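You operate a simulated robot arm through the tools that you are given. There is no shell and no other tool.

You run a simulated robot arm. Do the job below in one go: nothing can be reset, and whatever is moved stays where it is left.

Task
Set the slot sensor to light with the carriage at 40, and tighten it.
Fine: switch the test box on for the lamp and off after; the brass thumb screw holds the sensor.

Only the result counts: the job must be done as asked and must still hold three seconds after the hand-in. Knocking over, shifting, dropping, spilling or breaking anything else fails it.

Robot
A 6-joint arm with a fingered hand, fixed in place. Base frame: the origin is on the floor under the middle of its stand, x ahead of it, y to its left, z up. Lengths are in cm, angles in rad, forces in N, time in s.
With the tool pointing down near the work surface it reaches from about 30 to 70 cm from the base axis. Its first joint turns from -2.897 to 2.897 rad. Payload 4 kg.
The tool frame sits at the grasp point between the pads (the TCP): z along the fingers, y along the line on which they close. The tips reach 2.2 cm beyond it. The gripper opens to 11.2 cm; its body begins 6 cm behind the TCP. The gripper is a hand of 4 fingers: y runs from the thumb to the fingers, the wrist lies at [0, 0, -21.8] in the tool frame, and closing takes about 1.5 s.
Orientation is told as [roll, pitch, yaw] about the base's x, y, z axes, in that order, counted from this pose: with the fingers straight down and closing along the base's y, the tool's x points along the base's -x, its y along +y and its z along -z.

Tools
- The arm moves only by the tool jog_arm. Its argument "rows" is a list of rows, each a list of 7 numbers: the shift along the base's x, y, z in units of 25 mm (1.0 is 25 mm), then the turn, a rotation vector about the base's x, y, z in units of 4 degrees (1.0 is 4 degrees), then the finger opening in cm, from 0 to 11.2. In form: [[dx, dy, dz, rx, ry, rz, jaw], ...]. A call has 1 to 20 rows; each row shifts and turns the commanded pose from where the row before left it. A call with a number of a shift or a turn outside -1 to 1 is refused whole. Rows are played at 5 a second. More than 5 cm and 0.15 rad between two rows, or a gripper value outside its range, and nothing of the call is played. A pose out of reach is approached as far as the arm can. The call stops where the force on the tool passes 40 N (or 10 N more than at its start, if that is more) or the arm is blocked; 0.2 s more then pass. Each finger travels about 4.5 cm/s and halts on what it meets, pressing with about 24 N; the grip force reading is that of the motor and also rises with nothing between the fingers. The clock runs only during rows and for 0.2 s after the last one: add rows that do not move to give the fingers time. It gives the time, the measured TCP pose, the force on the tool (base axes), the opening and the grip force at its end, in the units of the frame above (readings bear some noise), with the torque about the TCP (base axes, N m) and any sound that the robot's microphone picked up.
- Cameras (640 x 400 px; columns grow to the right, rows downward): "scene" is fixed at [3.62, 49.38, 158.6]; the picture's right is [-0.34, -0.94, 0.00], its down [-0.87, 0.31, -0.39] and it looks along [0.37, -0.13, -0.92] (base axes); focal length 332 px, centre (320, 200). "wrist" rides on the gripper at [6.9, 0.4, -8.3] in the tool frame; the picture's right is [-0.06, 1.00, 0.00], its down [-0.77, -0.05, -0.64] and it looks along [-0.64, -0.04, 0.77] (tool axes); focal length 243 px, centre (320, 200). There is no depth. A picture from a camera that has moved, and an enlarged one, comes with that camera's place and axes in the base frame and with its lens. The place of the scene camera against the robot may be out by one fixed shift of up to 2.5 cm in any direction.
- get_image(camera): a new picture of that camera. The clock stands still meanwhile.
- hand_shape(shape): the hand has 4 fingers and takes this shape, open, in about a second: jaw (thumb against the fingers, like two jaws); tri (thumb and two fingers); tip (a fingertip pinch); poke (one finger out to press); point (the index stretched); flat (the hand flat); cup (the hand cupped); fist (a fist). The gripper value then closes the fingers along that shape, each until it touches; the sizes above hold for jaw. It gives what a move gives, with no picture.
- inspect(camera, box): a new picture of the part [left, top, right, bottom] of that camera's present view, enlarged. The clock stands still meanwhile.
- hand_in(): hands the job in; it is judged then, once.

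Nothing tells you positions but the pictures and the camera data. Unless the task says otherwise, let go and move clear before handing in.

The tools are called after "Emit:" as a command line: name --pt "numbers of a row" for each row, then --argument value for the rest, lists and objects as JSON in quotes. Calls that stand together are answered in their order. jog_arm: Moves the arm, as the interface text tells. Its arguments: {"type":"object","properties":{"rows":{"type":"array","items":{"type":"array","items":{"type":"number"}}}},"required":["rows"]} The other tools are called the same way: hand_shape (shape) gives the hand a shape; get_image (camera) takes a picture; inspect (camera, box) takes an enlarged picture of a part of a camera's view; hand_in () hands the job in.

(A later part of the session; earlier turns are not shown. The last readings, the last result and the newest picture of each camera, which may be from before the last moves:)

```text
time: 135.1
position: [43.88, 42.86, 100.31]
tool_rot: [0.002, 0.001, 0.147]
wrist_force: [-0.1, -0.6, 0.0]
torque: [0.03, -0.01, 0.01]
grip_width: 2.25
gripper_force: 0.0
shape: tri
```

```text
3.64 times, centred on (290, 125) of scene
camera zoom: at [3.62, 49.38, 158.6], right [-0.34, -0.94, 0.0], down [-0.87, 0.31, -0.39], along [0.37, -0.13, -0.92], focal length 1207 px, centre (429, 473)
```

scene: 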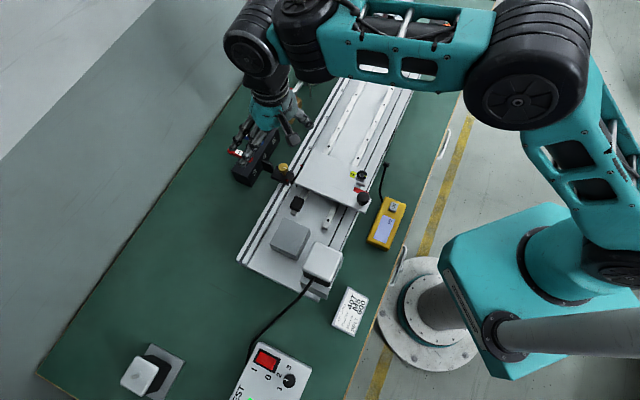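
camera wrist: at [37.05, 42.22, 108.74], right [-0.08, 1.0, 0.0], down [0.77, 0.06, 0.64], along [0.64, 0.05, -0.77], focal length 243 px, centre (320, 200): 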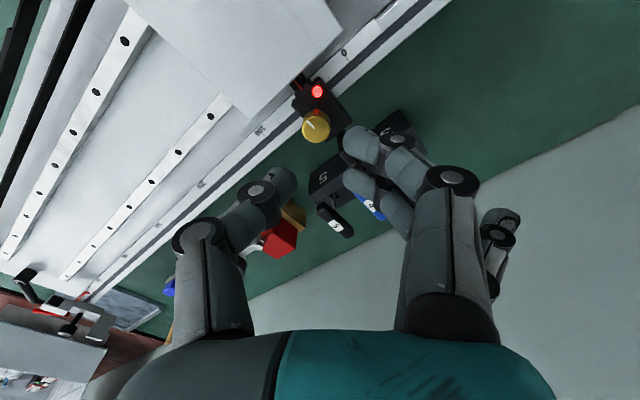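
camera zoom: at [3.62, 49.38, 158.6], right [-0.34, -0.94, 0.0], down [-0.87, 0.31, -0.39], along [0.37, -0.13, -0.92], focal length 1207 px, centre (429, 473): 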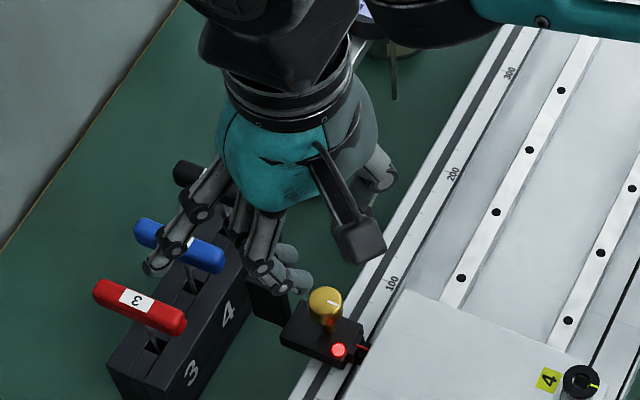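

Emit:
inspect --camera "scene" --box '[284, 140, 334, 175]'

Emit:
inspect --camera "wrist" --box '[290, 70, 350, 150]'

```text
11.43 times, centred on (309, 158) of scene
camera zoom: at [3.62, 49.38, 158.6], right [-0.34, -0.94, 0.0], down [-0.87, 0.31, -0.39], along [0.37, -0.13, -0.92], focal length 3794 px, centre (446, 686)
```

zoom: 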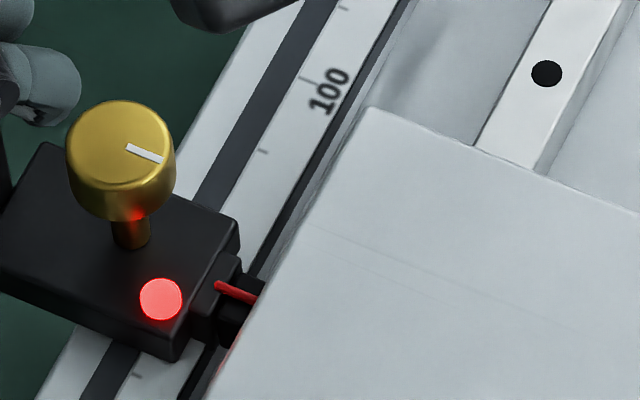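

```text
5.00 times, centred on (320, 110) of wrist
camera zoom: at [37.05, 42.22, 108.74], right [-0.08, 1.0, 0.0], down [0.77, 0.06, 0.64], along [0.64, 0.05, -0.77], focal length 1213 px, centre (320, 650)
```

zoom: 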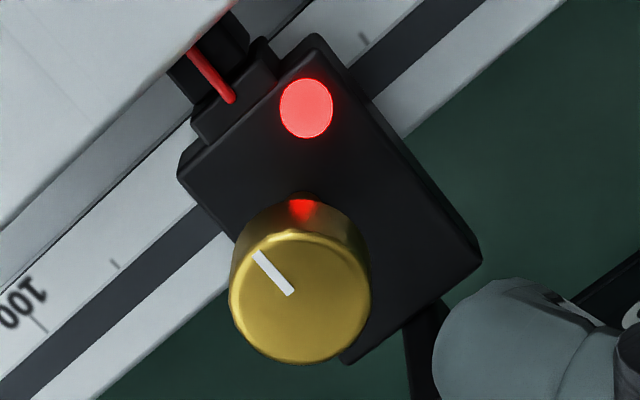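

The mark is exactly at its starting angle, so the screw is seated there and needs more torque than a two-point pinch gives. "Tri" offers three contacts (thumb, index, middle). I'll turn to yaw 75° at this height with the head between index and middle, then check alignment.

Emit:
jog_arm --pt "0.011 0.016 0 0 0 0.98 6" --pt "0.011 0.016 0 0 0 0.98 6" --pt "0.011 0.016 0 0 0 0.98 6" --pt "0.011 0.016 0 0 0 0.98 6" --pt "0.011 0.016 0 0 0 0.98 6" --pt "0.011 0.016 0 0 0 0.98 6" --pt "0.011 0.016 0 0 0 0.98 6" --pt "0.011 0.016 0 0 0 0.98 6" --pt "0.011 0.016 0 0 0 0.98 6" --pt "0.011 0.016 0 0 0 0.98 6" --pt "0.011 0.016 0 0 0 0.98 6" --pt "0.011 0.016 0 0 0 0.98 6" --pt "0.011 0.016 0 0 0 0.98 6" --pt "0.011 0.016 0 0 0 0.98 6" --pt "0.011 0.016 0 0 0 0.98 6" --pt "0.011 0.016 0 0 0 0.98 6" --pt "0.011 0.016 0 0 0 0.98 6" --pt "0 0 0 0 0 0 6"

Emit:
get_image --camera "wrist"

Emit:
inspect --camera "wrist" --box '[250, 60, 390, 200]'

```text
time: 138.9
position: [44.5, 43.59, 100.32]
tool_rot: [0.002, 0.001, 1.31]
wrist_force: [0.2, -0.4, 0.6]
torque: [-0.03, -0.02, 0.01]
grip_width: 5.93
gripper_force: 0.1
shape: tri
```

```text
taken
camera wrist: at [42.3, 37.0, 108.66], right [-0.95, 0.32, 0.0], down [0.24, 0.73, 0.64], along [0.2, 0.61, -0.77], focal length 243 px, centre (320, 200)
```

wrist: 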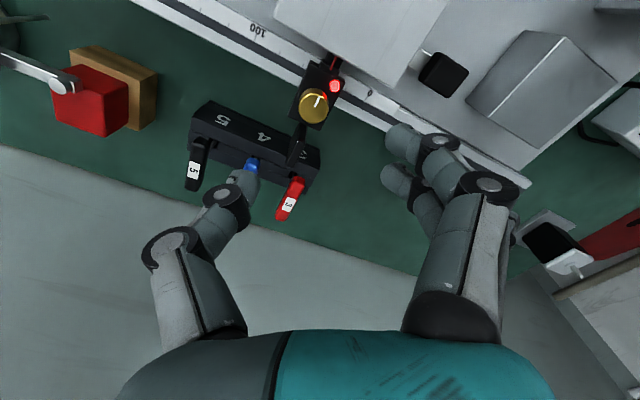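

```text
2.86 times, centred on (320, 130) of wrist
camera zoom: at [42.3, 37.0, 108.66], right [-0.95, 0.32, 0.0], down [0.24, 0.73, 0.64], along [0.2, 0.61, -0.77], focal length 693 px, centre (320, 400)
```

zoom: 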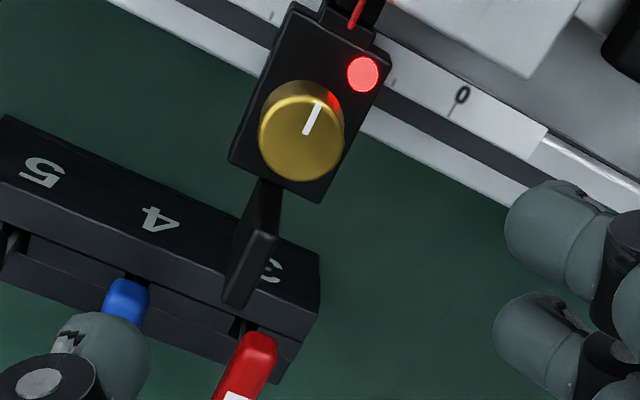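

Emit:
jog_arm --pt "0.068 -0.064 -0.7 0 0 0 6" --pt "0.068 -0.064 -0.7 0 0 0 6" --pt "0 0 -0.7 0 0 0 6" --pt "0 0 0 0 0 0 6"

Emit:
inspect --camera "wrist" --box '[220, 80, 420, 230]'

```text
time: 139.9
position: [44.73, 43.26, 94.9]
tool_rot: [0.002, 0.005, 1.311]
wrist_force: [0.7, -0.2, 0.6]
torque: [0.04, 0.0, 0.01]
grip_width: 5.95
gripper_force: 0.0
shape: tri
```

```text
2.67 times, centred on (320, 155) of wrist
camera zoom: at [42.59, 36.67, 103.35], right [-0.95, 0.32, 0.0], down [0.25, 0.73, 0.64], along [0.2, 0.61, -0.77], focal length 647 px, centre (320, 320)
```

zoom: 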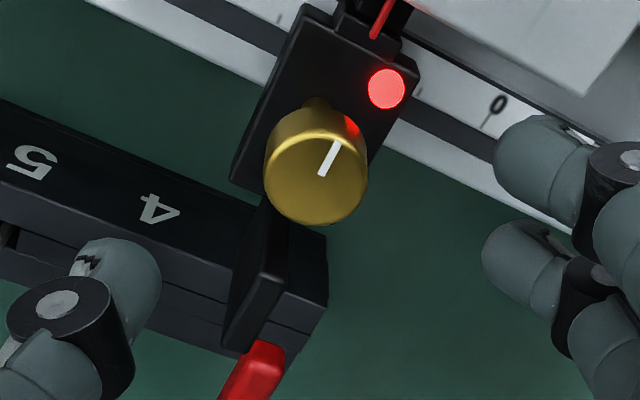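

Alignment is right on. Descending and closing the three-point grip.

Emit:
jog_arm --pt "0 0 -0.5 0 0 0 6" --pt "0 0 -0.5 0 0 0 6" --pt "0 0 -0.28 0 0 0 6" --pt "0 0 0 0 0 0 4.5" --pt "0 0 0 0 0 0 3.2" --pt "0 0 0 0 0 0 2.4" --pt "0 0 0 0 0 0 1.6" --pt "0 0 0 0 0 0 0.8" --pt "0 0 0 0 0 0 0" --pt "0 0 0 0 0 0 0" --pt "0 0 0 0 0 0 0"

Emit:
inspect --camera "wrist" --box '[220, 80, 420, 230]'

Emit:
inspect --camera "scene" --box '[260, 120, 340, 180]'

```text
time: 142.3
position: [44.67, 43.29, 91.75]
tool_rot: [0.002, 0.001, 1.31]
wrist_force: [1.8, 1.5, -2.3]
torque: [0.05, -0.01, -0.01]
grip_width: 1.09
gripper_force: 24.1
shape: tri
```

```text
2.67 times, centred on (320, 155) of wrist
camera zoom: at [42.68, 36.66, 100.22], right [-0.95, 0.32, 0.0], down [0.25, 0.73, 0.64], along [0.2, 0.61, -0.77], focal length 647 px, centre (320, 320)
```

zoom: 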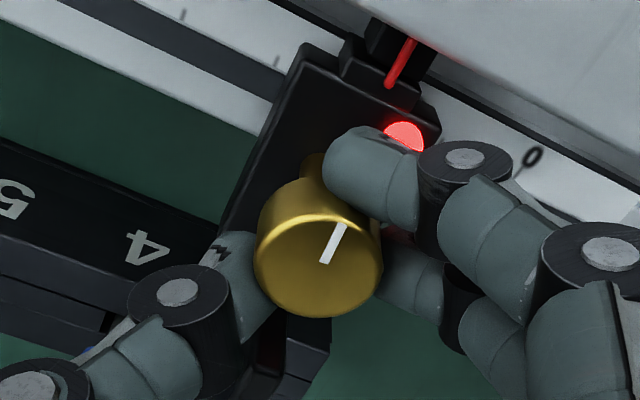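

```text
6.67 times, centred on (300, 150) of scene
camera zoom: at [3.62, 49.38, 158.6], right [-0.34, -0.94, 0.0], down [-0.87, 0.31, -0.39], along [0.37, -0.13, -0.92], focal length 2213 px, centre (453, 533)
```

zoom: 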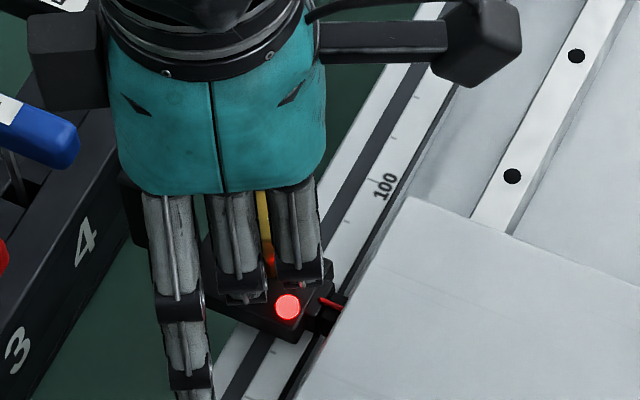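

Emit:
inspect --camera "wrist" --box '[280, 70, 400, 150]'

```text
5.00 times, centred on (340, 110) of wrist
camera zoom: at [42.68, 36.66, 100.22], right [-0.95, 0.32, 0.0], down [0.25, 0.73, 0.64], along [0.2, 0.61, -0.77], focal length 1213 px, centre (220, 650)
```

zoom: 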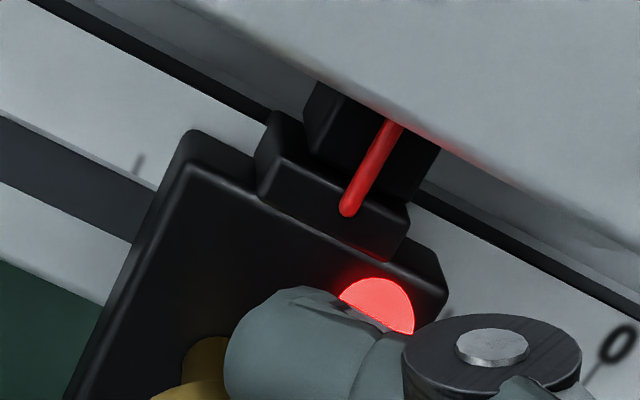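

The three-point grip is seated. The closing fingers carried the sensor about 2 mm past centre, so I'll slide it back 2 mm and then turn clockwise about the head's axis in small steps.

Emit:
jog_arm --pt "-0.0286 0.028 0 0 0 0 0" --pt "-0.0286 0.028 0 0 0 0 0" --pt "0 0 0 0 0 0 0"

Emit:
inspect --camera "wrist" --box '[280, 70, 400, 150]'

Emit:
jog_arm --pt "0.024 -0.0073 0 0 0 -1 0" --pt "0.0235 -0.009 0 0 0 -1 0" --pt "0.0228 -0.0106 0 0 0 -1 0"

Emit:
inspect --camera "wrist" --box '[220, 80, 420, 230]'

```text
time: 143.1
position: [44.74, 43.44, 91.81]
tool_rot: [0.0, 0.001, 1.309]
wrist_force: [4.8, 2.0, -1.4]
torque: [0.04, -0.02, 0.04]
grip_width: 1.06
gripper_force: 24.3
shape: tri
```

```text
5.00 times, centred on (340, 110) of wrist
camera zoom: at [42.52, 36.8, 100.21], right [-0.95, 0.32, 0.0], down [0.24, 0.73, 0.64], along [0.2, 0.61, -0.77], focal length 1213 px, centre (220, 650)
```

zoom: 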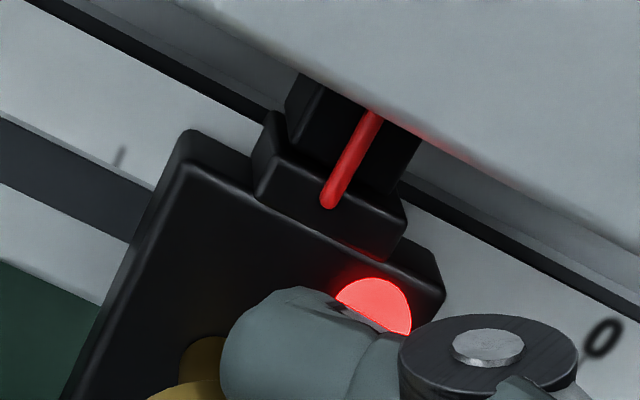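

```text
time: 143.9
position: [44.7, 43.35, 91.89]
tool_rot: [0.003, 0.004, 1.099]
wrist_force: [0.8, 1.2, -4.6]
torque: [0.03, -0.01, 0.25]
grip_width: 1.06
gripper_force: 24.2
shape: tri
```

```text
2.67 times, centred on (320, 155) of wrist
camera zoom: at [41.33, 37.37, 100.24], right [-0.86, 0.51, 0.0], down [0.39, 0.66, 0.64], along [0.32, 0.55, -0.77], focal length 647 px, centre (320, 320)
```

zoom: 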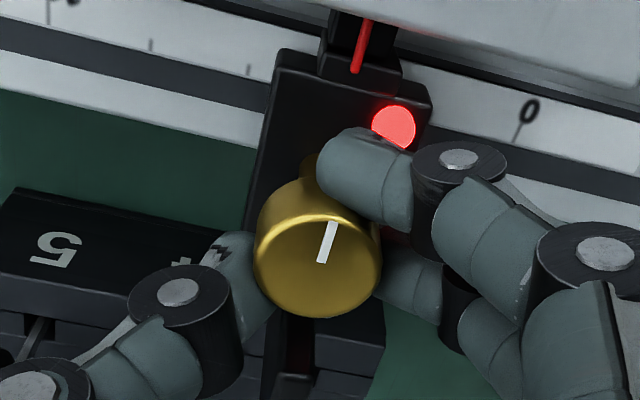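

Emit:
jog_arm --pt "0.022 -0.0122 0 0 0 -1 0" --pt "0.0211 -0.0137 0 0 0 -1 0" --pt "0.02 -0.0151 0 0 0 -1 0"

Emit:
inspect --camera "wrist" --box '[220, 80, 420, 230]'

```text
time: 144.7
position: [44.9, 43.27, 91.94]
tool_rot: [0.003, 0.003, 0.89]
wrist_force: [-2.3, -0.3, -6.7]
torque: [-0.02, 0.02, 0.45]
grip_width: 1.0
gripper_force: 24.0
shape: tri
```

```text
2.67 times, centred on (320, 155) of wrist
camera zoom: at [40.35, 38.11, 100.27], right [-0.74, 0.68, 0.0], down [0.52, 0.57, 0.64], along [0.43, 0.47, -0.77], focal length 647 px, centre (320, 320)
```

zoom: 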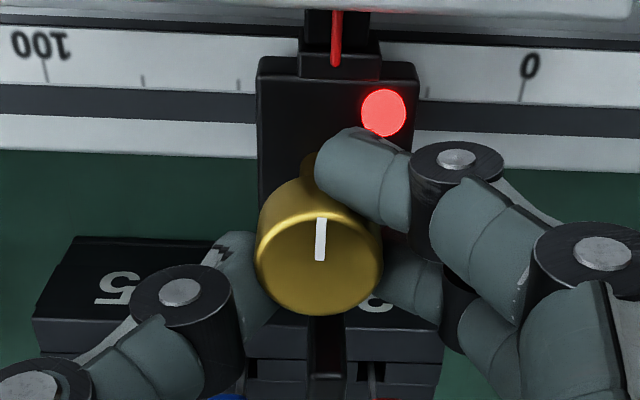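

Torque is up to 0.45 N·m and still rising. Going a little further, then I'll test the clamp.

Emit:
jog_arm --pt "0.019 -0.0165 0 0 0 -1 0" --pt "0.0178 -0.0177 0 0 0 -1 0"

Emit:
inspect --camera "wrist" --box '[220, 80, 420, 230]'

```text
time: 145.3
position: [45.02, 43.19, 91.9]
tool_rot: [0.001, 0.006, 0.749]
wrist_force: [-3.5, -4.9, -5.1]
torque: [-0.01, 0.03, 0.6]
grip_width: 0.97
gripper_force: 24.2
shape: tri
```

```text
2.67 times, centred on (320, 155) of wrist
camera zoom: at [39.73, 38.72, 100.27], right [-0.63, 0.77, 0.0], down [0.6, 0.49, 0.64], along [0.49, 0.41, -0.77], focal length 647 px, centre (320, 320)
```

zoom: 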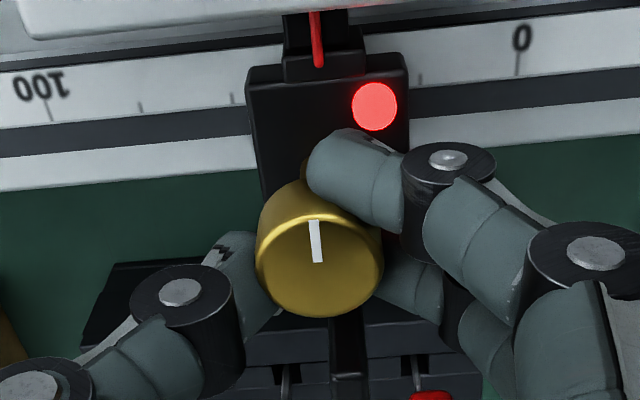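

0.6 N·m with the head firmly at its stop. Now a small 1.5 mm tug along the rail to see whether the sensor holds.

Emit:
jog_arm --pt "0.0215 -0.021 0 0 0 0 0" --pt "0.0215 -0.021 0 0 0 0 0" --pt "0 0 0 0 0 0 0"

Emit:
inspect --camera "wrist" --box '[220, 80, 420, 230]'

```text
time: 146.1
position: [45.12, 43.08, 91.95]
tool_rot: [0.002, 0.003, 0.753]
wrist_force: [-4.8, -4.0, -10.0]
torque: [0.01, 0.02, 0.54]
grip_width: 0.94
gripper_force: 23.8
shape: tri
```

```text
2.67 times, centred on (320, 155) of wrist
camera zoom: at [39.81, 38.63, 100.28], right [-0.63, 0.77, 0.0], down [0.59, 0.49, 0.64], along [0.49, 0.41, -0.77], focal length 647 px, centre (320, 320)
```

zoom: 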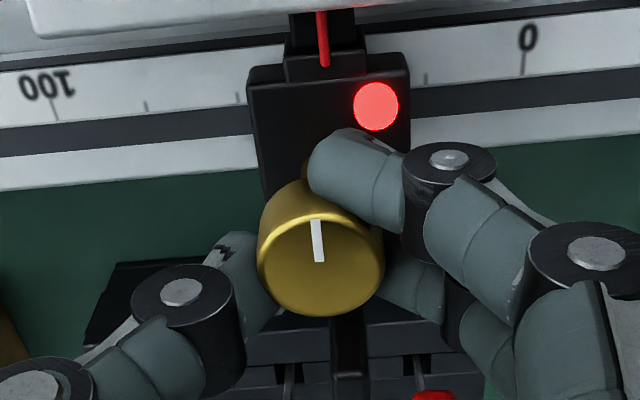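

The sensor still follows at about 1 N even with over 0.5 N·m clockwise, so clockwise is just the end of the screw's travel and not a clamp. I'll check the other sense: turn counter-clockwise well past where I was and see if it tightens.

Emit:
jog_arm --pt "-0.0178 0.0177 0 0 0 1 0" --pt "-0.019 0.0165 0 0 0 1 0" --pt "-0.02 0.0151 0 0 0 1 0" --pt "-0.0211 0.0137 0 0 0 1 0" --pt "-0.022 0.0122 0 0 0 1 0" --pt "-0.0228 0.0106 0 0 0 1 0" --pt "-0.0235 0.009 0 0 0 1 0" --pt "-0.024 0.0073 0 0 0 1 0" --pt "-0.0245 0.0056 0 0 0 1 0"

Emit:
inspect --camera "wrist" --box '[220, 80, 420, 230]'

```text
time: 148.1
position: [44.67, 43.34, 91.96]
tool_rot: [0.001, 0.002, 1.382]
wrist_force: [4.0, 3.7, -4.4]
torque: [0.04, 0.01, -0.01]
grip_width: 0.98
gripper_force: 24.0
shape: tri
```

```text
2.67 times, centred on (320, 155) of wrist
camera zoom: at [43.03, 36.59, 100.28], right [-0.97, 0.25, 0.0], down [0.19, 0.74, 0.64], along [0.16, 0.62, -0.77], focal length 647 px, centre (320, 320)
```

zoom: 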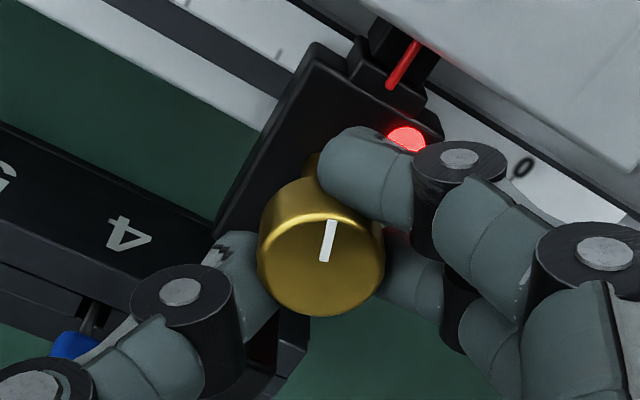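

Counter-clockwise is free so far (the mark has turned about 19° with no torque). I'll regrip for a long counter-clockwise stroke: open, swing the hand clockwise about the head to yaw 11°, and close again.

Emit:
jog_arm --pt "0 0 0 0 0 0 2.5" --pt "0 0 0 0 0 0 4.5" --pt "0 0 0 0 0 0 5.5" --pt "0 0 0 0 0 0 5.5"

Emit:
jog_arm --pt "0.0245 -0.0056 0 0 0 -1 5.5" --pt "0.024 -0.0073 0 0 0 -1 5.5" --pt "0.0235 -0.009 0 0 0 -1 5.5" --pt "0.0228 -0.0106 0 0 0 -1 5.5" --pt "0.022 -0.0122 0 0 0 -1 5.5" --pt "0.0211 -0.0137 0 0 0 -1 5.5" --pt "0.02 -0.0151 0 0 0 -1 5.5" --pt "0.019 -0.0165 0 0 0 -1 5.5" --pt "0.0178 -0.0177 0 0 0 -1 5.5" --pt "0.0165 -0.019 0 0 0 -1 5.5" --pt "0.0151 -0.02 0 0 0 -1 5.5" --pt "0.0137 -0.0211 0 0 0 -1 5.5" --pt "0.0122 -0.022 0 0 0 -1 5.5" --pt "0.0106 -0.0228 0 0 0 -1 5.5" --pt "0.009 -0.0235 0 0 0 -1 5.5" --pt "0.0073 -0.024 0 0 0 -1 5.5"

Emit:
inspect --camera "wrist" --box '[220, 80, 420, 230]'

```text
time: 149.1
position: [44.84, 43.23, 91.94]
tool_rot: [0.001, 0.001, 1.382]
wrist_force: [0.2, 0.0, -0.1]
torque: [-0.03, -0.01, -0.01]
grip_width: 5.42
gripper_force: 0.0
shape: tri
```

```text
time: 152.5
position: [45.39, 42.65, 91.92]
tool_rot: [0.002, 0.004, 0.262]
wrist_force: [0.3, 0.1, 0.2]
torque: [0.0, 0.01, -0.01]
grip_width: 5.41
gripper_force: 0.0
shape: tri
```

```text
2.67 times, centred on (320, 155) of wrist
camera zoom: at [38.64, 41.24, 100.31], right [-0.2, 0.98, 0.0], down [0.75, 0.15, 0.64], along [0.63, 0.13, -0.77], focal length 647 px, centre (320, 320)
```

zoom: 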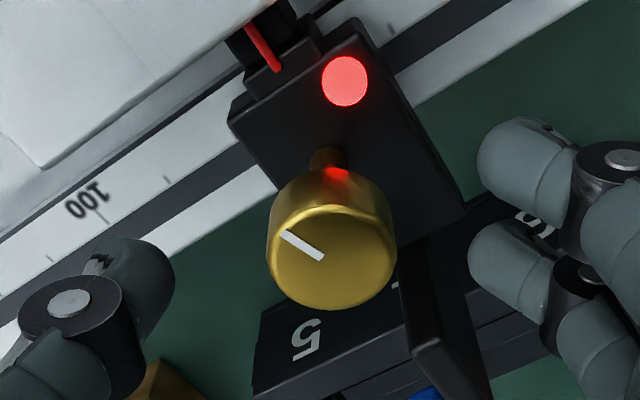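

Aligned again within 0.3 cm, so I'll correct that, close, and turn counter-clockwise in two stages.

Emit:
jog_arm --pt "-0.094 0.073 0 0 0 0 5" --pt "0 0 0 0 0 0 3.8" --pt "0 0 0 0 0 0 2.6" --pt "0 0 0 0 0 0 1.6" --pt "0 0 0 0 0 0 0.8" --pt "0 0 0 0 0 0 0" --pt "0 0 0 0 0 0 0" --pt "0 0 0 0 0 0 0"

Emit:
jog_arm --pt "-0.0073 0.024 0 0 0 1 0" --pt "-0.009 0.0235 0 0 0 1 0" --pt "-0.0106 0.0228 0 0 0 1 0" --pt "-0.0122 0.022 0 0 0 1 0" --pt "-0.0137 0.0211 0 0 0 1 0" --pt "-0.0151 0.02 0 0 0 1 0" --pt "-0.0165 0.019 0 0 0 1 0" --pt "-0.0178 0.0178 0 0 0 1 0"

Emit:
inspect --camera "wrist" --box '[220, 80, 420, 230]'

```text
time: 154.3
position: [45.07, 42.89, 91.9]
tool_rot: [0.003, 0.003, 0.264]
wrist_force: [1.6, 0.2, -2.7]
torque: [0.07, -0.05, -0.07]
grip_width: 1.03
gripper_force: 23.9
shape: tri
```

```text
time: 156.1
position: [44.87, 43.21, 91.95]
tool_rot: [0.003, 0.003, 0.824]
wrist_force: [-5.0, -5.1, 1.5]
torque: [-0.05, 0.13, -0.01]
grip_width: 1.06
gripper_force: 24.2
shape: tri
```

```text
2.67 times, centred on (320, 155) of wrist
camera zoom: at [39.91, 38.45, 100.24], right [-0.69, 0.73, 0.0], down [0.56, 0.53, 0.64], along [0.46, 0.44, -0.77], focal length 647 px, centre (320, 320)
```

zoom: 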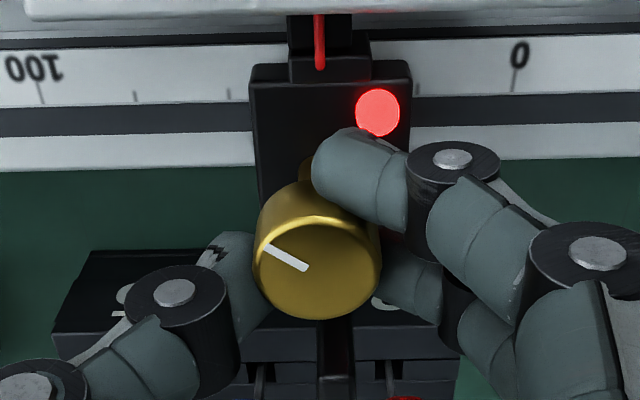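

Emit:
jog_arm --pt "-0.019 0.0165 0 0 0 1 0" --pt "-0.02 0.0151 0 0 0 1 0" --pt "-0.0211 0.0137 0 0 0 1 0" --pt "-0.022 0.0122 0 0 0 1 0" --pt "-0.0228 0.0106 0 0 0 1 0" --pt "-0.0235 0.009 0 0 0 1 0" --pt "-0.024 0.0073 0 0 0 1 0" --pt "-0.0245 0.0056 0 0 0 1 0"

Emit:
inspect --camera "wrist" --box '[220, 80, 420, 230]'

```text
time: 157.9
position: [44.5, 43.6, 91.92]
tool_rot: [0.001, 0.003, 1.382]
wrist_force: [-5.6, -5.9, -0.4]
torque: [-0.1, 0.13, -0.03]
grip_width: 1.04
gripper_force: 24.3
shape: tri
```

```text
2.67 times, centred on (320, 155) of wrist
camera zoom: at [42.82, 36.75, 100.24], right [-0.97, 0.25, 0.0], down [0.19, 0.74, 0.64], along [0.16, 0.62, -0.77], focal length 647 px, centre (320, 320)
```

zoom: 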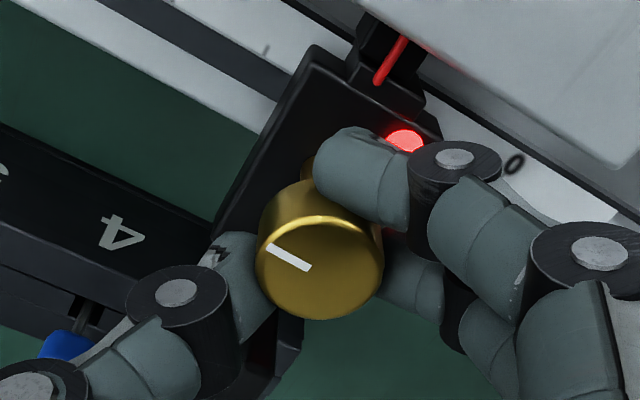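

About 84° counter-clockwise from the start now, still without torque. One more regrip and stroke in the same direction.

Emit:
jog_arm --pt "0 0 0 0 0 0 2.5" --pt "0 0 0 0 0 0 4.5" --pt "0 0 0 0 0 0 5.5" --pt "0 0 0 0 0 0 5.5"

Emit:
jog_arm --pt "0.0245 -0.0056 0 0 0 -1 5.5" --pt "0.024 -0.0073 0 0 0 -1 5.5" --pt "0.0235 -0.009 0 0 0 -1 5.5" --pt "0.0228 -0.0106 0 0 0 -1 5.5" --pt "0.022 -0.0122 0 0 0 -1 5.5" --pt "0.0211 -0.0137 0 0 0 -1 5.5" --pt "0.02 -0.0151 0 0 0 -1 5.5" --pt "0.019 -0.0165 0 0 0 -1 5.5" --pt "0.0178 -0.0177 0 0 0 -1 5.5" --pt "0.0165 -0.019 0 0 0 -1 5.5" --pt "0.0151 -0.02 0 0 0 -1 5.5" --pt "0.0137 -0.0211 0 0 0 -1 5.5" --pt "0.0122 -0.022 0 0 0 -1 5.5" --pt "0.0106 -0.0228 0 0 0 -1 5.5" --pt "0.009 -0.0235 0 0 0 -1 5.5" --pt "0.0073 -0.024 0 0 0 -1 5.5"

Emit:
inspect --camera "wrist" --box '[220, 80, 420, 230]'

```text
time: 158.9
position: [44.57, 43.47, 91.95]
tool_rot: [-0.001, 0.002, 1.381]
wrist_force: [0.1, 0.2, 0.3]
torque: [0.0, 0.01, -0.02]
grip_width: 5.4
gripper_force: 0.0
shape: tri
```

```text
time: 162.3
position: [45.13, 42.74, 91.89]
tool_rot: [0.0, 0.005, 0.264]
wrist_force: [0.6, -0.3, -0.2]
torque: [-0.03, -0.01, 0.03]
grip_width: 5.42
gripper_force: 0.0
shape: tri
```

```text
2.67 times, centred on (320, 155) of wrist
camera zoom: at [38.36, 41.42, 100.25], right [-0.2, 0.98, 0.0], down [0.75, 0.15, 0.64], along [0.63, 0.13, -0.77], focal length 647 px, centre (320, 320)
```

zoom: 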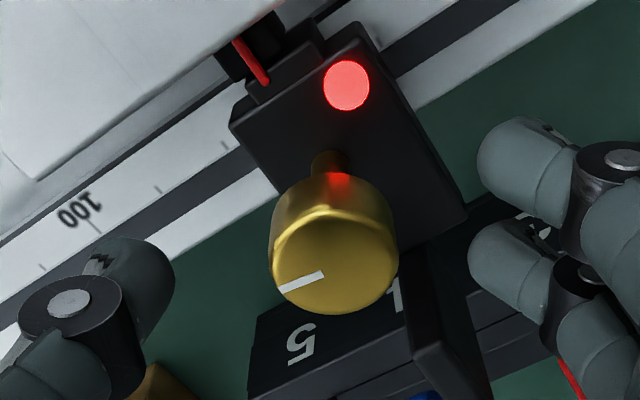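

Emit:
jog_arm --pt "-0.026 0.097 0 0 0 0 5" --pt "0 0 0 0 0 0 3.8" --pt "0 0 0 0 0 0 2.6" --pt "0 0 0 0 0 0 1.6" --pt "0 0 0 0 0 0 0.8" --pt "0 0 0 0 0 0 0" --pt "0 0 0 0 0 0 0" --pt "0 0 0 0 0 0 0"

Emit:
jog_arm --pt "-0.0073 0.024 0 0 0 1 0" --pt "-0.009 0.0235 0 0 0 1 0" --pt "-0.0106 0.0228 0 0 0 1 0" --pt "-0.0122 0.022 0 0 0 1 0" --pt "-0.0137 0.0211 0 0 0 1 0" --pt "-0.0151 0.02 0 0 0 1 0" --pt "-0.0165 0.019 0 0 0 1 0" --pt "-0.0178 0.0178 0 0 0 1 0"

Emit:
inspect --camera "wrist" --box '[220, 80, 420, 230]'

```text
time: 164.1
position: [44.99, 43.07, 91.92]
tool_rot: [0.001, 0.0, 0.262]
wrist_force: [2.9, 2.8, -2.6]
torque: [0.1, -0.06, 0.01]
grip_width: 1.09
gripper_force: 24.0
shape: tri
```

```text
time: 165.9
position: [44.76, 43.5, 91.9]
tool_rot: [0.001, 0.005, 0.825]
wrist_force: [-0.1, 0.8, -3.3]
torque: [0.05, 0.0, -0.01]
grip_width: 1.07
gripper_force: 24.1
shape: tri
```

```text
2.67 times, centred on (320, 155) of wrist
camera zoom: at [39.82, 38.73, 100.26], right [-0.69, 0.73, 0.0], down [0.56, 0.53, 0.64], along [0.46, 0.44, -0.77], focal length 647 px, centre (320, 320)
```

zoom: 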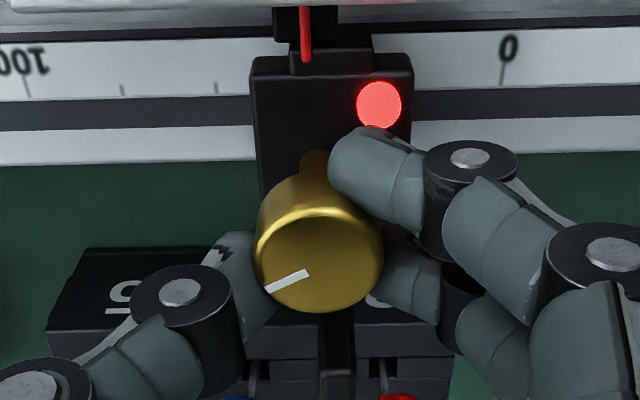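

Emit:
jog_arm --pt "-0.019 0.0165 0 0 0 1 0" --pt "-0.02 0.0151 0 0 0 1 0" --pt "-0.0211 0.0137 0 0 0 1 0" --pt "-0.022 0.0122 0 0 0 1 0" --pt "-0.0228 0.0106 0 0 0 1 0" --pt "-0.0235 0.009 0 0 0 1 0" --pt "-0.024 0.0073 0 0 0 1 0" --pt "-0.0245 0.0056 0 0 0 1 0"

Emit:
inspect --camera "wrist" --box '[220, 80, 420, 230]'

```text
time: 167.7
position: [44.52, 43.83, 91.87]
tool_rot: [-0.002, -0.001, 1.383]
wrist_force: [12.0, 13.9, -2.5]
torque: [0.23, -0.18, -0.18]
grip_width: 0.99
gripper_force: 24.2
shape: tri
```

```text
2.67 times, centred on (320, 155) of wrist
camera zoom: at [42.71, 37.04, 100.24], right [-0.97, 0.25, 0.0], down [0.19, 0.74, 0.64], along [0.16, 0.62, -0.77], focal length 647 px, centre (320, 320)
```

zoom: 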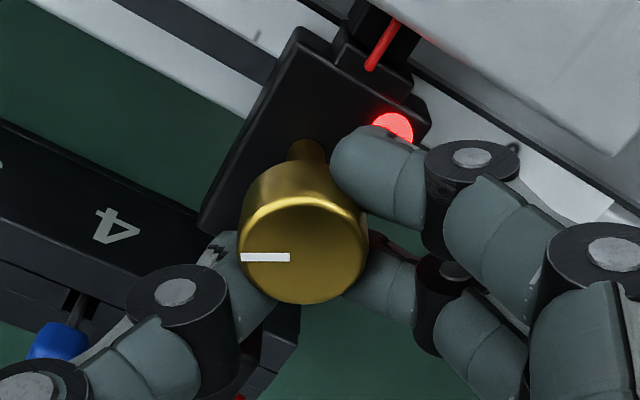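

The head stopped turning at about +118° with reaction torque building, so there is a stop at this end too. I'll test the clamp here with a small tug.

Emit:
jog_arm --pt "0.0286 -0.028 0 0 0 0 0" --pt "0.0286 -0.028 0 0 0 0 0" --pt "0 0 0 0 0 0 0"

Emit:
inspect --camera "wrist" --box '[220, 80, 420, 230]'

```text
time: 168.5
position: [44.6, 43.58, 91.81]
tool_rot: [-0.001, 0.002, 1.383]
wrist_force: [11.5, 13.4, -2.4]
torque: [0.18, -0.18, -0.2]
grip_width: 0.97
gripper_force: 23.4
shape: tri
```

```text
2.67 times, centred on (320, 155) of wrist
camera zoom: at [42.93, 36.84, 100.25], right [-0.97, 0.25, 0.0], down [0.19, 0.74, 0.64], along [0.16, 0.62, -0.77], focal length 647 px, centre (320, 320)
```

zoom: 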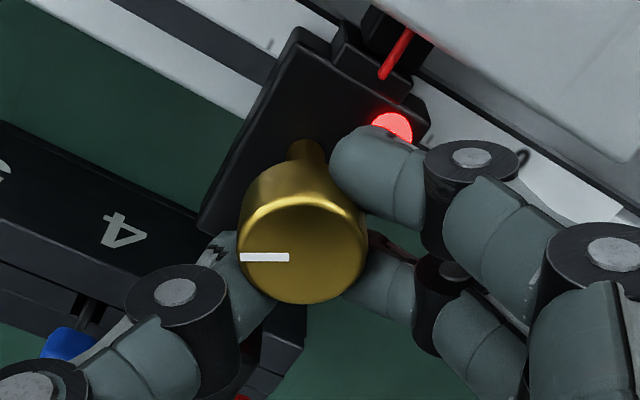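

Still free here, but only 0.2 N·m was applied because the grip shifted. I'll regrip with a better angle and apply a firm counter-clockwise turn against this end.

Emit:
jog_arm --pt "0 0 0 0 0 0 2.5" --pt "0 0 0 0 0 0 4.5" --pt "0 0 0 0 0 0 5.5" --pt "0 0 0 0 0 0 5.5"

Emit:
jog_arm --pt "0.0245 -0.0056 0 0 0 -1 5.5" --pt "0.024 -0.0073 0 0 0 -1 5.5" --pt "0.0235 -0.009 0 0 0 -1 5.5" --pt "0.0228 -0.0106 0 0 0 -1 5.5" --pt "0.022 -0.0122 0 0 0 -1 5.5" --pt "0.0211 -0.0137 0 0 0 -1 5.5" --pt "0.02 -0.0151 0 0 0 -1 5.5" --pt "0.019 -0.0165 0 0 0 -1 5.5" --pt "0.0178 -0.0177 0 0 0 -1 5.5" --pt "0.0165 -0.019 0 0 0 -1 5.5" --pt "0.0151 -0.02 0 0 0 -1 5.5" --pt "0.0137 -0.0211 0 0 0 -1 5.5"

Emit:
inspect --camera "wrist" --box '[220, 80, 420, 230]'

Emit:
inspect --camera "scene" --box '[260, 120, 340, 180]'

```text
time: 169.5
position: [44.64, 43.53, 91.89]
tool_rot: [0.002, 0.005, 1.38]
wrist_force: [-0.3, 0.3, 0.0]
torque: [0.0, -0.01, -0.02]
grip_width: 5.42
gripper_force: 0.0
shape: tri
```

```text
time: 172.1
position: [45.17, 43.16, 91.84]
tool_rot: [0.003, 0.0, 0.541]
wrist_force: [-0.1, -0.1, 0.5]
torque: [-0.03, 0.01, 0.01]
grip_width: 5.42
gripper_force: 0.1
shape: tri
```

```text
2.67 times, centred on (320, 155) of wrist
camera zoom: at [39.04, 39.9, 100.24], right [-0.46, 0.89, 0.0], down [0.68, 0.35, 0.64], along [0.57, 0.29, -0.77], focal length 647 px, centre (320, 320)
```

zoom: 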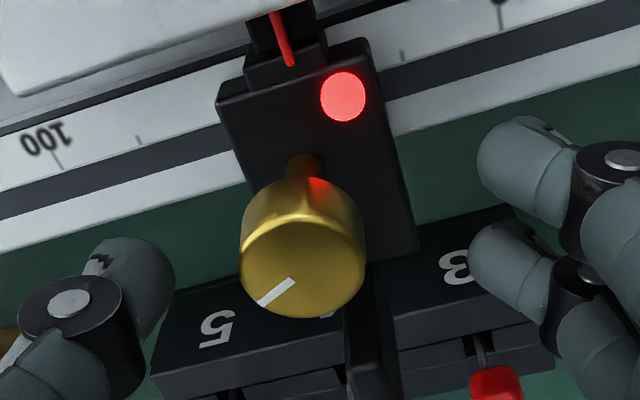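

```text
6.67 times, centred on (300, 150) of scene
camera zoom: at [3.62, 49.38, 158.6], right [-0.34, -0.94, 0.0], down [-0.87, 0.31, -0.39], along [0.37, -0.13, -0.92], focal length 2213 px, centre (453, 533)
```

zoom: 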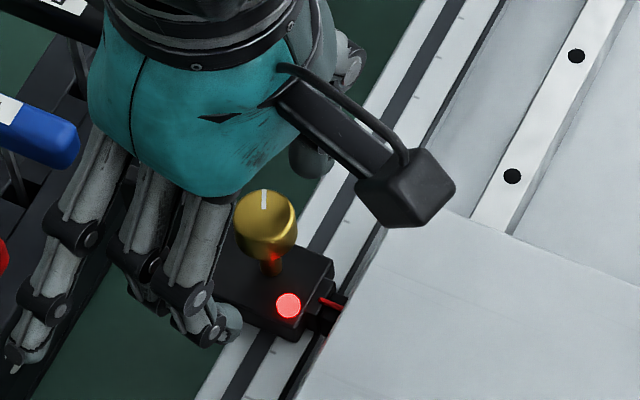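

Emit:
jog_arm --pt "0.047 -0.079 0 0 0 0 5" --pt "0 0 0 0 0 0 3.8" --pt "0 0 0 0 0 0 2.6" --pt "0 0 0 0 0 0 1.6" --pt "0 0 0 0 0 0 0.8" --pt "0 0 0 0 0 0 0" --pt "0 0 0 0 0 0 0" --pt "0 0 0 0 0 0 0"

Emit:
inspect --camera "wrist" --box '[220, 80, 420, 230]'

Emit:
jog_arm --pt "-0.0137 0.0211 0 0 0 1 0" --pt "-0.0151 0.02 0 0 0 1 0" --pt "-0.0165 0.019 0 0 0 1 0"

Emit:
inspect --camera "wrist" --box '[220, 80, 420, 230]'

```text
time: 173.9
position: [45.35, 42.92, 91.8]
tool_rot: [0.0, 0.002, 0.545]
wrist_force: [2.7, 2.9, -3.2]
torque: [0.05, -0.06, -0.01]
grip_width: 1.06
gripper_force: 23.7
shape: tri
```

```text
2.67 times, centred on (320, 155) of wrist
camera zoom: at [39.19, 39.69, 100.22], right [-0.46, 0.89, 0.0], down [0.68, 0.35, 0.64], along [0.57, 0.3, -0.77], focal length 647 px, centre (320, 320)
```

zoom: 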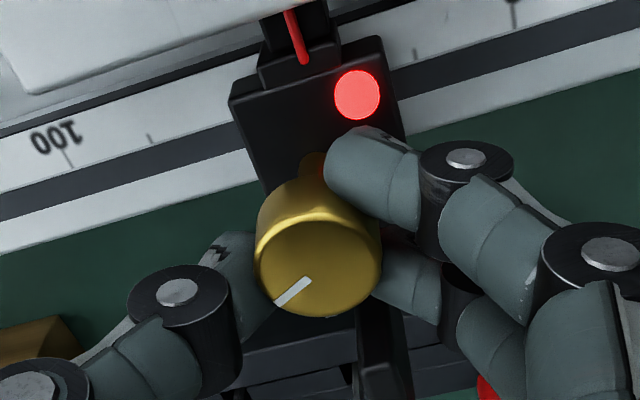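

```text
time: 174.7
position: [45.21, 43.23, 91.99]
tool_rot: [0.0, 0.003, 0.753]
wrist_force: [-0.4, -1.9, -3.6]
torque: [0.06, 0.0, -0.29]
grip_width: 1.03
gripper_force: 24.2
shape: tri
```

```text
2.67 times, centred on (320, 155) of wrist
camera zoom: at [39.86, 38.69, 100.25], right [-0.64, 0.77, 0.0], down [0.59, 0.49, 0.64], along [0.49, 0.41, -0.77], focal length 647 px, centre (320, 320)
```

zoom: 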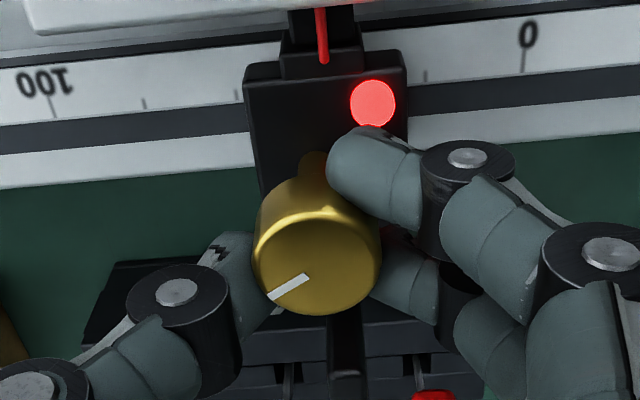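

Emit:
jog_arm --pt "-0.0178 0.0178 0 0 0 1 0" --pt "-0.019 0.0165 0 0 0 1 0" --pt "-0.02 0.0151 0 0 0 1 0"

Emit:
inspect --camera "wrist" --box '[220, 80, 420, 230]'

```text
time: 175.5
position: [45.1, 43.3, 91.91]
tool_rot: [0.001, -0.001, 0.961]
wrist_force: [6.8, 6.4, -7.8]
torque: [0.12, -0.12, -0.33]
grip_width: 0.99
gripper_force: 23.8
shape: tri
```

```text
2.67 times, centred on (320, 155) of wrist
camera zoom: at [40.8, 37.87, 100.3], right [-0.78, 0.62, 0.0], down [0.48, 0.6, 0.64], along [0.4, 0.5, -0.77], focal length 647 px, centre (320, 320)
```

zoom: 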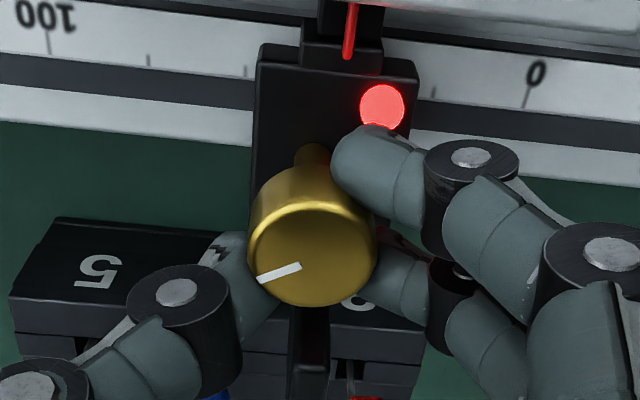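

Here too it stops (about +119°), now with 0.33 N·m. Tug test again.

Emit:
jog_arm --pt "0.0286 -0.028 0 0 0 0 0" --pt "0.0286 -0.028 0 0 0 0 0" --pt "0 0 0 0 0 0 0"

Emit:
inspect --camera "wrist" --box '[220, 80, 420, 230]'

```text
time: 176.3
position: [45.41, 43.26, 91.94]
tool_rot: [0.0, 0.001, 0.96]
wrist_force: [10.7, 11.2, -4.2]
torque: [0.2, -0.17, -0.31]
grip_width: 1.0
gripper_force: 24.3
shape: tri
```

```text
2.67 times, centred on (320, 155) of wrist
camera zoom: at [40.95, 37.68, 100.29], right [-0.78, 0.62, 0.0], down [0.48, 0.6, 0.64], along [0.4, 0.5, -0.77], focal length 647 px, centre (320, 320)
```

zoom: 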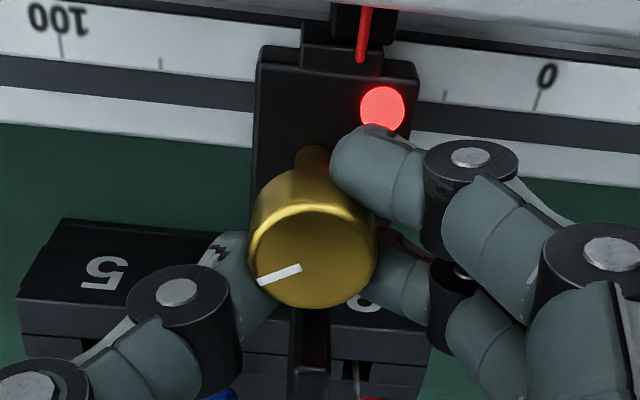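

Both ends of the screw's roughly 120° travel leave the sensor sliding while I'm holding it. By convention clockwise is tight, and that is also where it started. I'll turn it fully back clockwise, let go completely, and then test the sensor with an independent push.

Emit:
jog_arm --pt "0.02 -0.0151 0 0 0 -1 0" --pt "0.019 -0.0165 0 0 0 -1 0" --pt "0.0178 -0.0177 0 0 0 -1 0" --pt "0.0165 -0.019 0 0 0 -1 0" --pt "0.0151 -0.02 0 0 0 -1 0" --pt "0.0137 -0.0211 0 0 0 -1 0" --pt "0.0122 -0.022 0 0 0 -1 0" --pt "0.0106 -0.0228 0 0 0 -1 0" --pt "0.009 -0.0235 0 0 0 -1 0" --pt "0.0073 -0.024 0 0 0 -1 0"

Emit:
jog_arm --pt "0 0 0 0 0 0 2.5" --pt "0 0 0 0 0 0 4.5" --pt "0 0 0 0 0 0 5.5" --pt "0 0 0 0 0 0 5.5"

Emit:
jog_arm --pt "-0.0073 0.024 0 0 0 1 5.5" --pt "-0.009 0.0235 0 0 0 1 5.5" --pt "-0.0106 0.0228 0 0 0 1 5.5" --pt "-0.0122 0.022 0 0 0 1 5.5" --pt "-0.0137 0.0211 0 0 0 1 5.5" --pt "-0.0151 0.02 0 0 0 1 5.5" --pt "-0.0165 0.019 0 0 0 1 5.5" --pt "-0.0178 0.0178 0 0 0 1 5.5" --pt "-0.019 0.0165 0 0 0 1 5.5" --pt "-0.02 0.0151 0 0 0 1 5.5" --pt "-0.0211 0.0137 0 0 0 1 5.5" --pt "-0.022 0.0122 0 0 0 1 5.5" --pt "-0.0228 0.0106 0 0 0 1 5.5" --pt "-0.0235 0.009 0 0 0 1 5.5" --pt "-0.024 0.0073 0 0 0 1 5.5"

Emit:
inspect --camera "wrist" --box '[220, 80, 420, 230]'

```text
time: 178.5
position: [45.43, 42.63, 91.94]
tool_rot: [0.001, 0.003, 0.261]
wrist_force: [10.5, 11.8, 3.4]
torque: [0.24, -0.02, -0.07]
grip_width: 1.03
gripper_force: 24.0
shape: tri
```

```text
time: 179.5
position: [45.54, 42.67, 91.87]
tool_rot: [0.0, 0.003, 0.262]
wrist_force: [0.4, -0.3, -0.4]
torque: [0.01, 0.0, -0.03]
grip_width: 5.41
gripper_force: 0.1
shape: tri
```

```text
time: 182.7
position: [44.95, 43.38, 91.72]
tool_rot: [0.004, 0.002, 1.309]
wrist_force: [-0.7, -0.4, -0.4]
torque: [0.01, 0.0, 0.01]
grip_width: 5.42
gripper_force: 0.1
shape: tri
```

```text
2.67 times, centred on (320, 155) of wrist
camera zoom: at [42.7, 36.67, 100.26], right [-0.95, 0.32, 0.0], down [0.24, 0.73, 0.64], along [0.2, 0.61, -0.77], focal length 647 px, centre (320, 320)
```

zoom: 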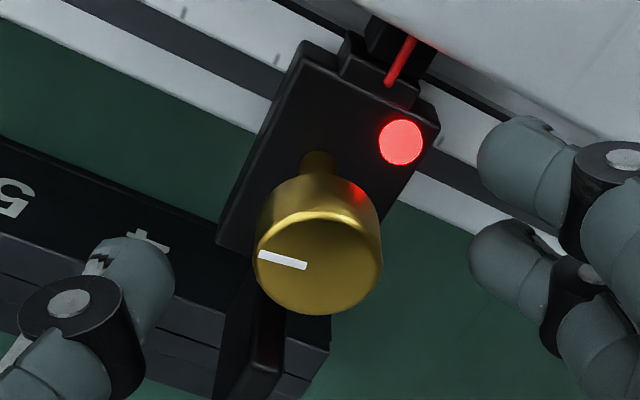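

Emit:
jog_arm --pt "0 0 0 0 0 0 4" --pt "0 0 0 0 0 0 2.6" --pt "0 0 0 0 0 0 1.6" --pt "0 0 0 0 0 0 0.8" --pt "0 0 0 0 0 0 0" --pt "0 0 0 0 0 0 0" --pt "0 0 0 0 0 0 0"

Emit:
jog_arm --pt "0.024 -0.0073 0 0 0 -1 0" --pt "0.0235 -0.009 0 0 0 -1 0" --pt "0.0228 -0.0106 0 0 0 -1 0" --pt "0.022 -0.0122 0 0 0 -1 0" --pt "0.0211 -0.0137 0 0 0 -1 0" --pt "0.02 -0.0151 0 0 0 -1 0" --pt "0.019 -0.0165 0 0 0 -1 0" --pt "0.0178 -0.0177 0 0 0 -1 0" --pt "0.0165 -0.019 0 0 0 -1 0" --pt "0.0151 -0.02 0 0 0 -1 0" --pt "0.0137 -0.0211 0 0 0 -1 0" --pt "0.0122 -0.022 0 0 0 -1 0" --pt "0.0106 -0.0228 0 0 0 -1 0" --pt "0.009 -0.0235 0 0 0 -1 0" --pt "0.0073 -0.024 0 0 0 -1 0"

Emit:
inspect --camera "wrist" --box '[220, 80, 420, 230]'

```text
time: 184.3
position: [44.85, 43.35, 91.85]
tool_rot: [0.002, 0.002, 1.311]
wrist_force: [0.6, 0.6, -2.2]
torque: [0.01, -0.01, 0.02]
grip_width: 1.09
gripper_force: 24.2
shape: tri
```

```text
time: 187.5
position: [45.45, 42.66, 91.75]
tool_rot: [-0.001, 0.005, 0.261]
wrist_force: [1.9, 1.9, -0.5]
torque: [0.1, -0.05, 0.0]
grip_width: 1.07
gripper_force: 23.8
shape: tri
```

```text
2.67 times, centred on (320, 155) of wrist
camera zoom: at [38.74, 41.21, 100.24], right [-0.2, 0.98, 0.0], down [0.75, 0.15, 0.64], along [0.63, 0.13, -0.77], focal length 647 px, centre (320, 320)
```

zoom: 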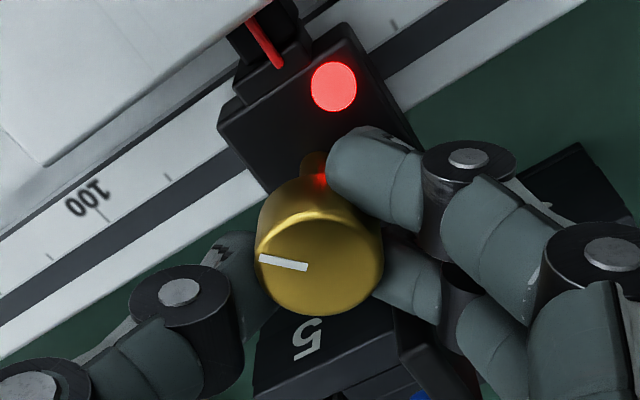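

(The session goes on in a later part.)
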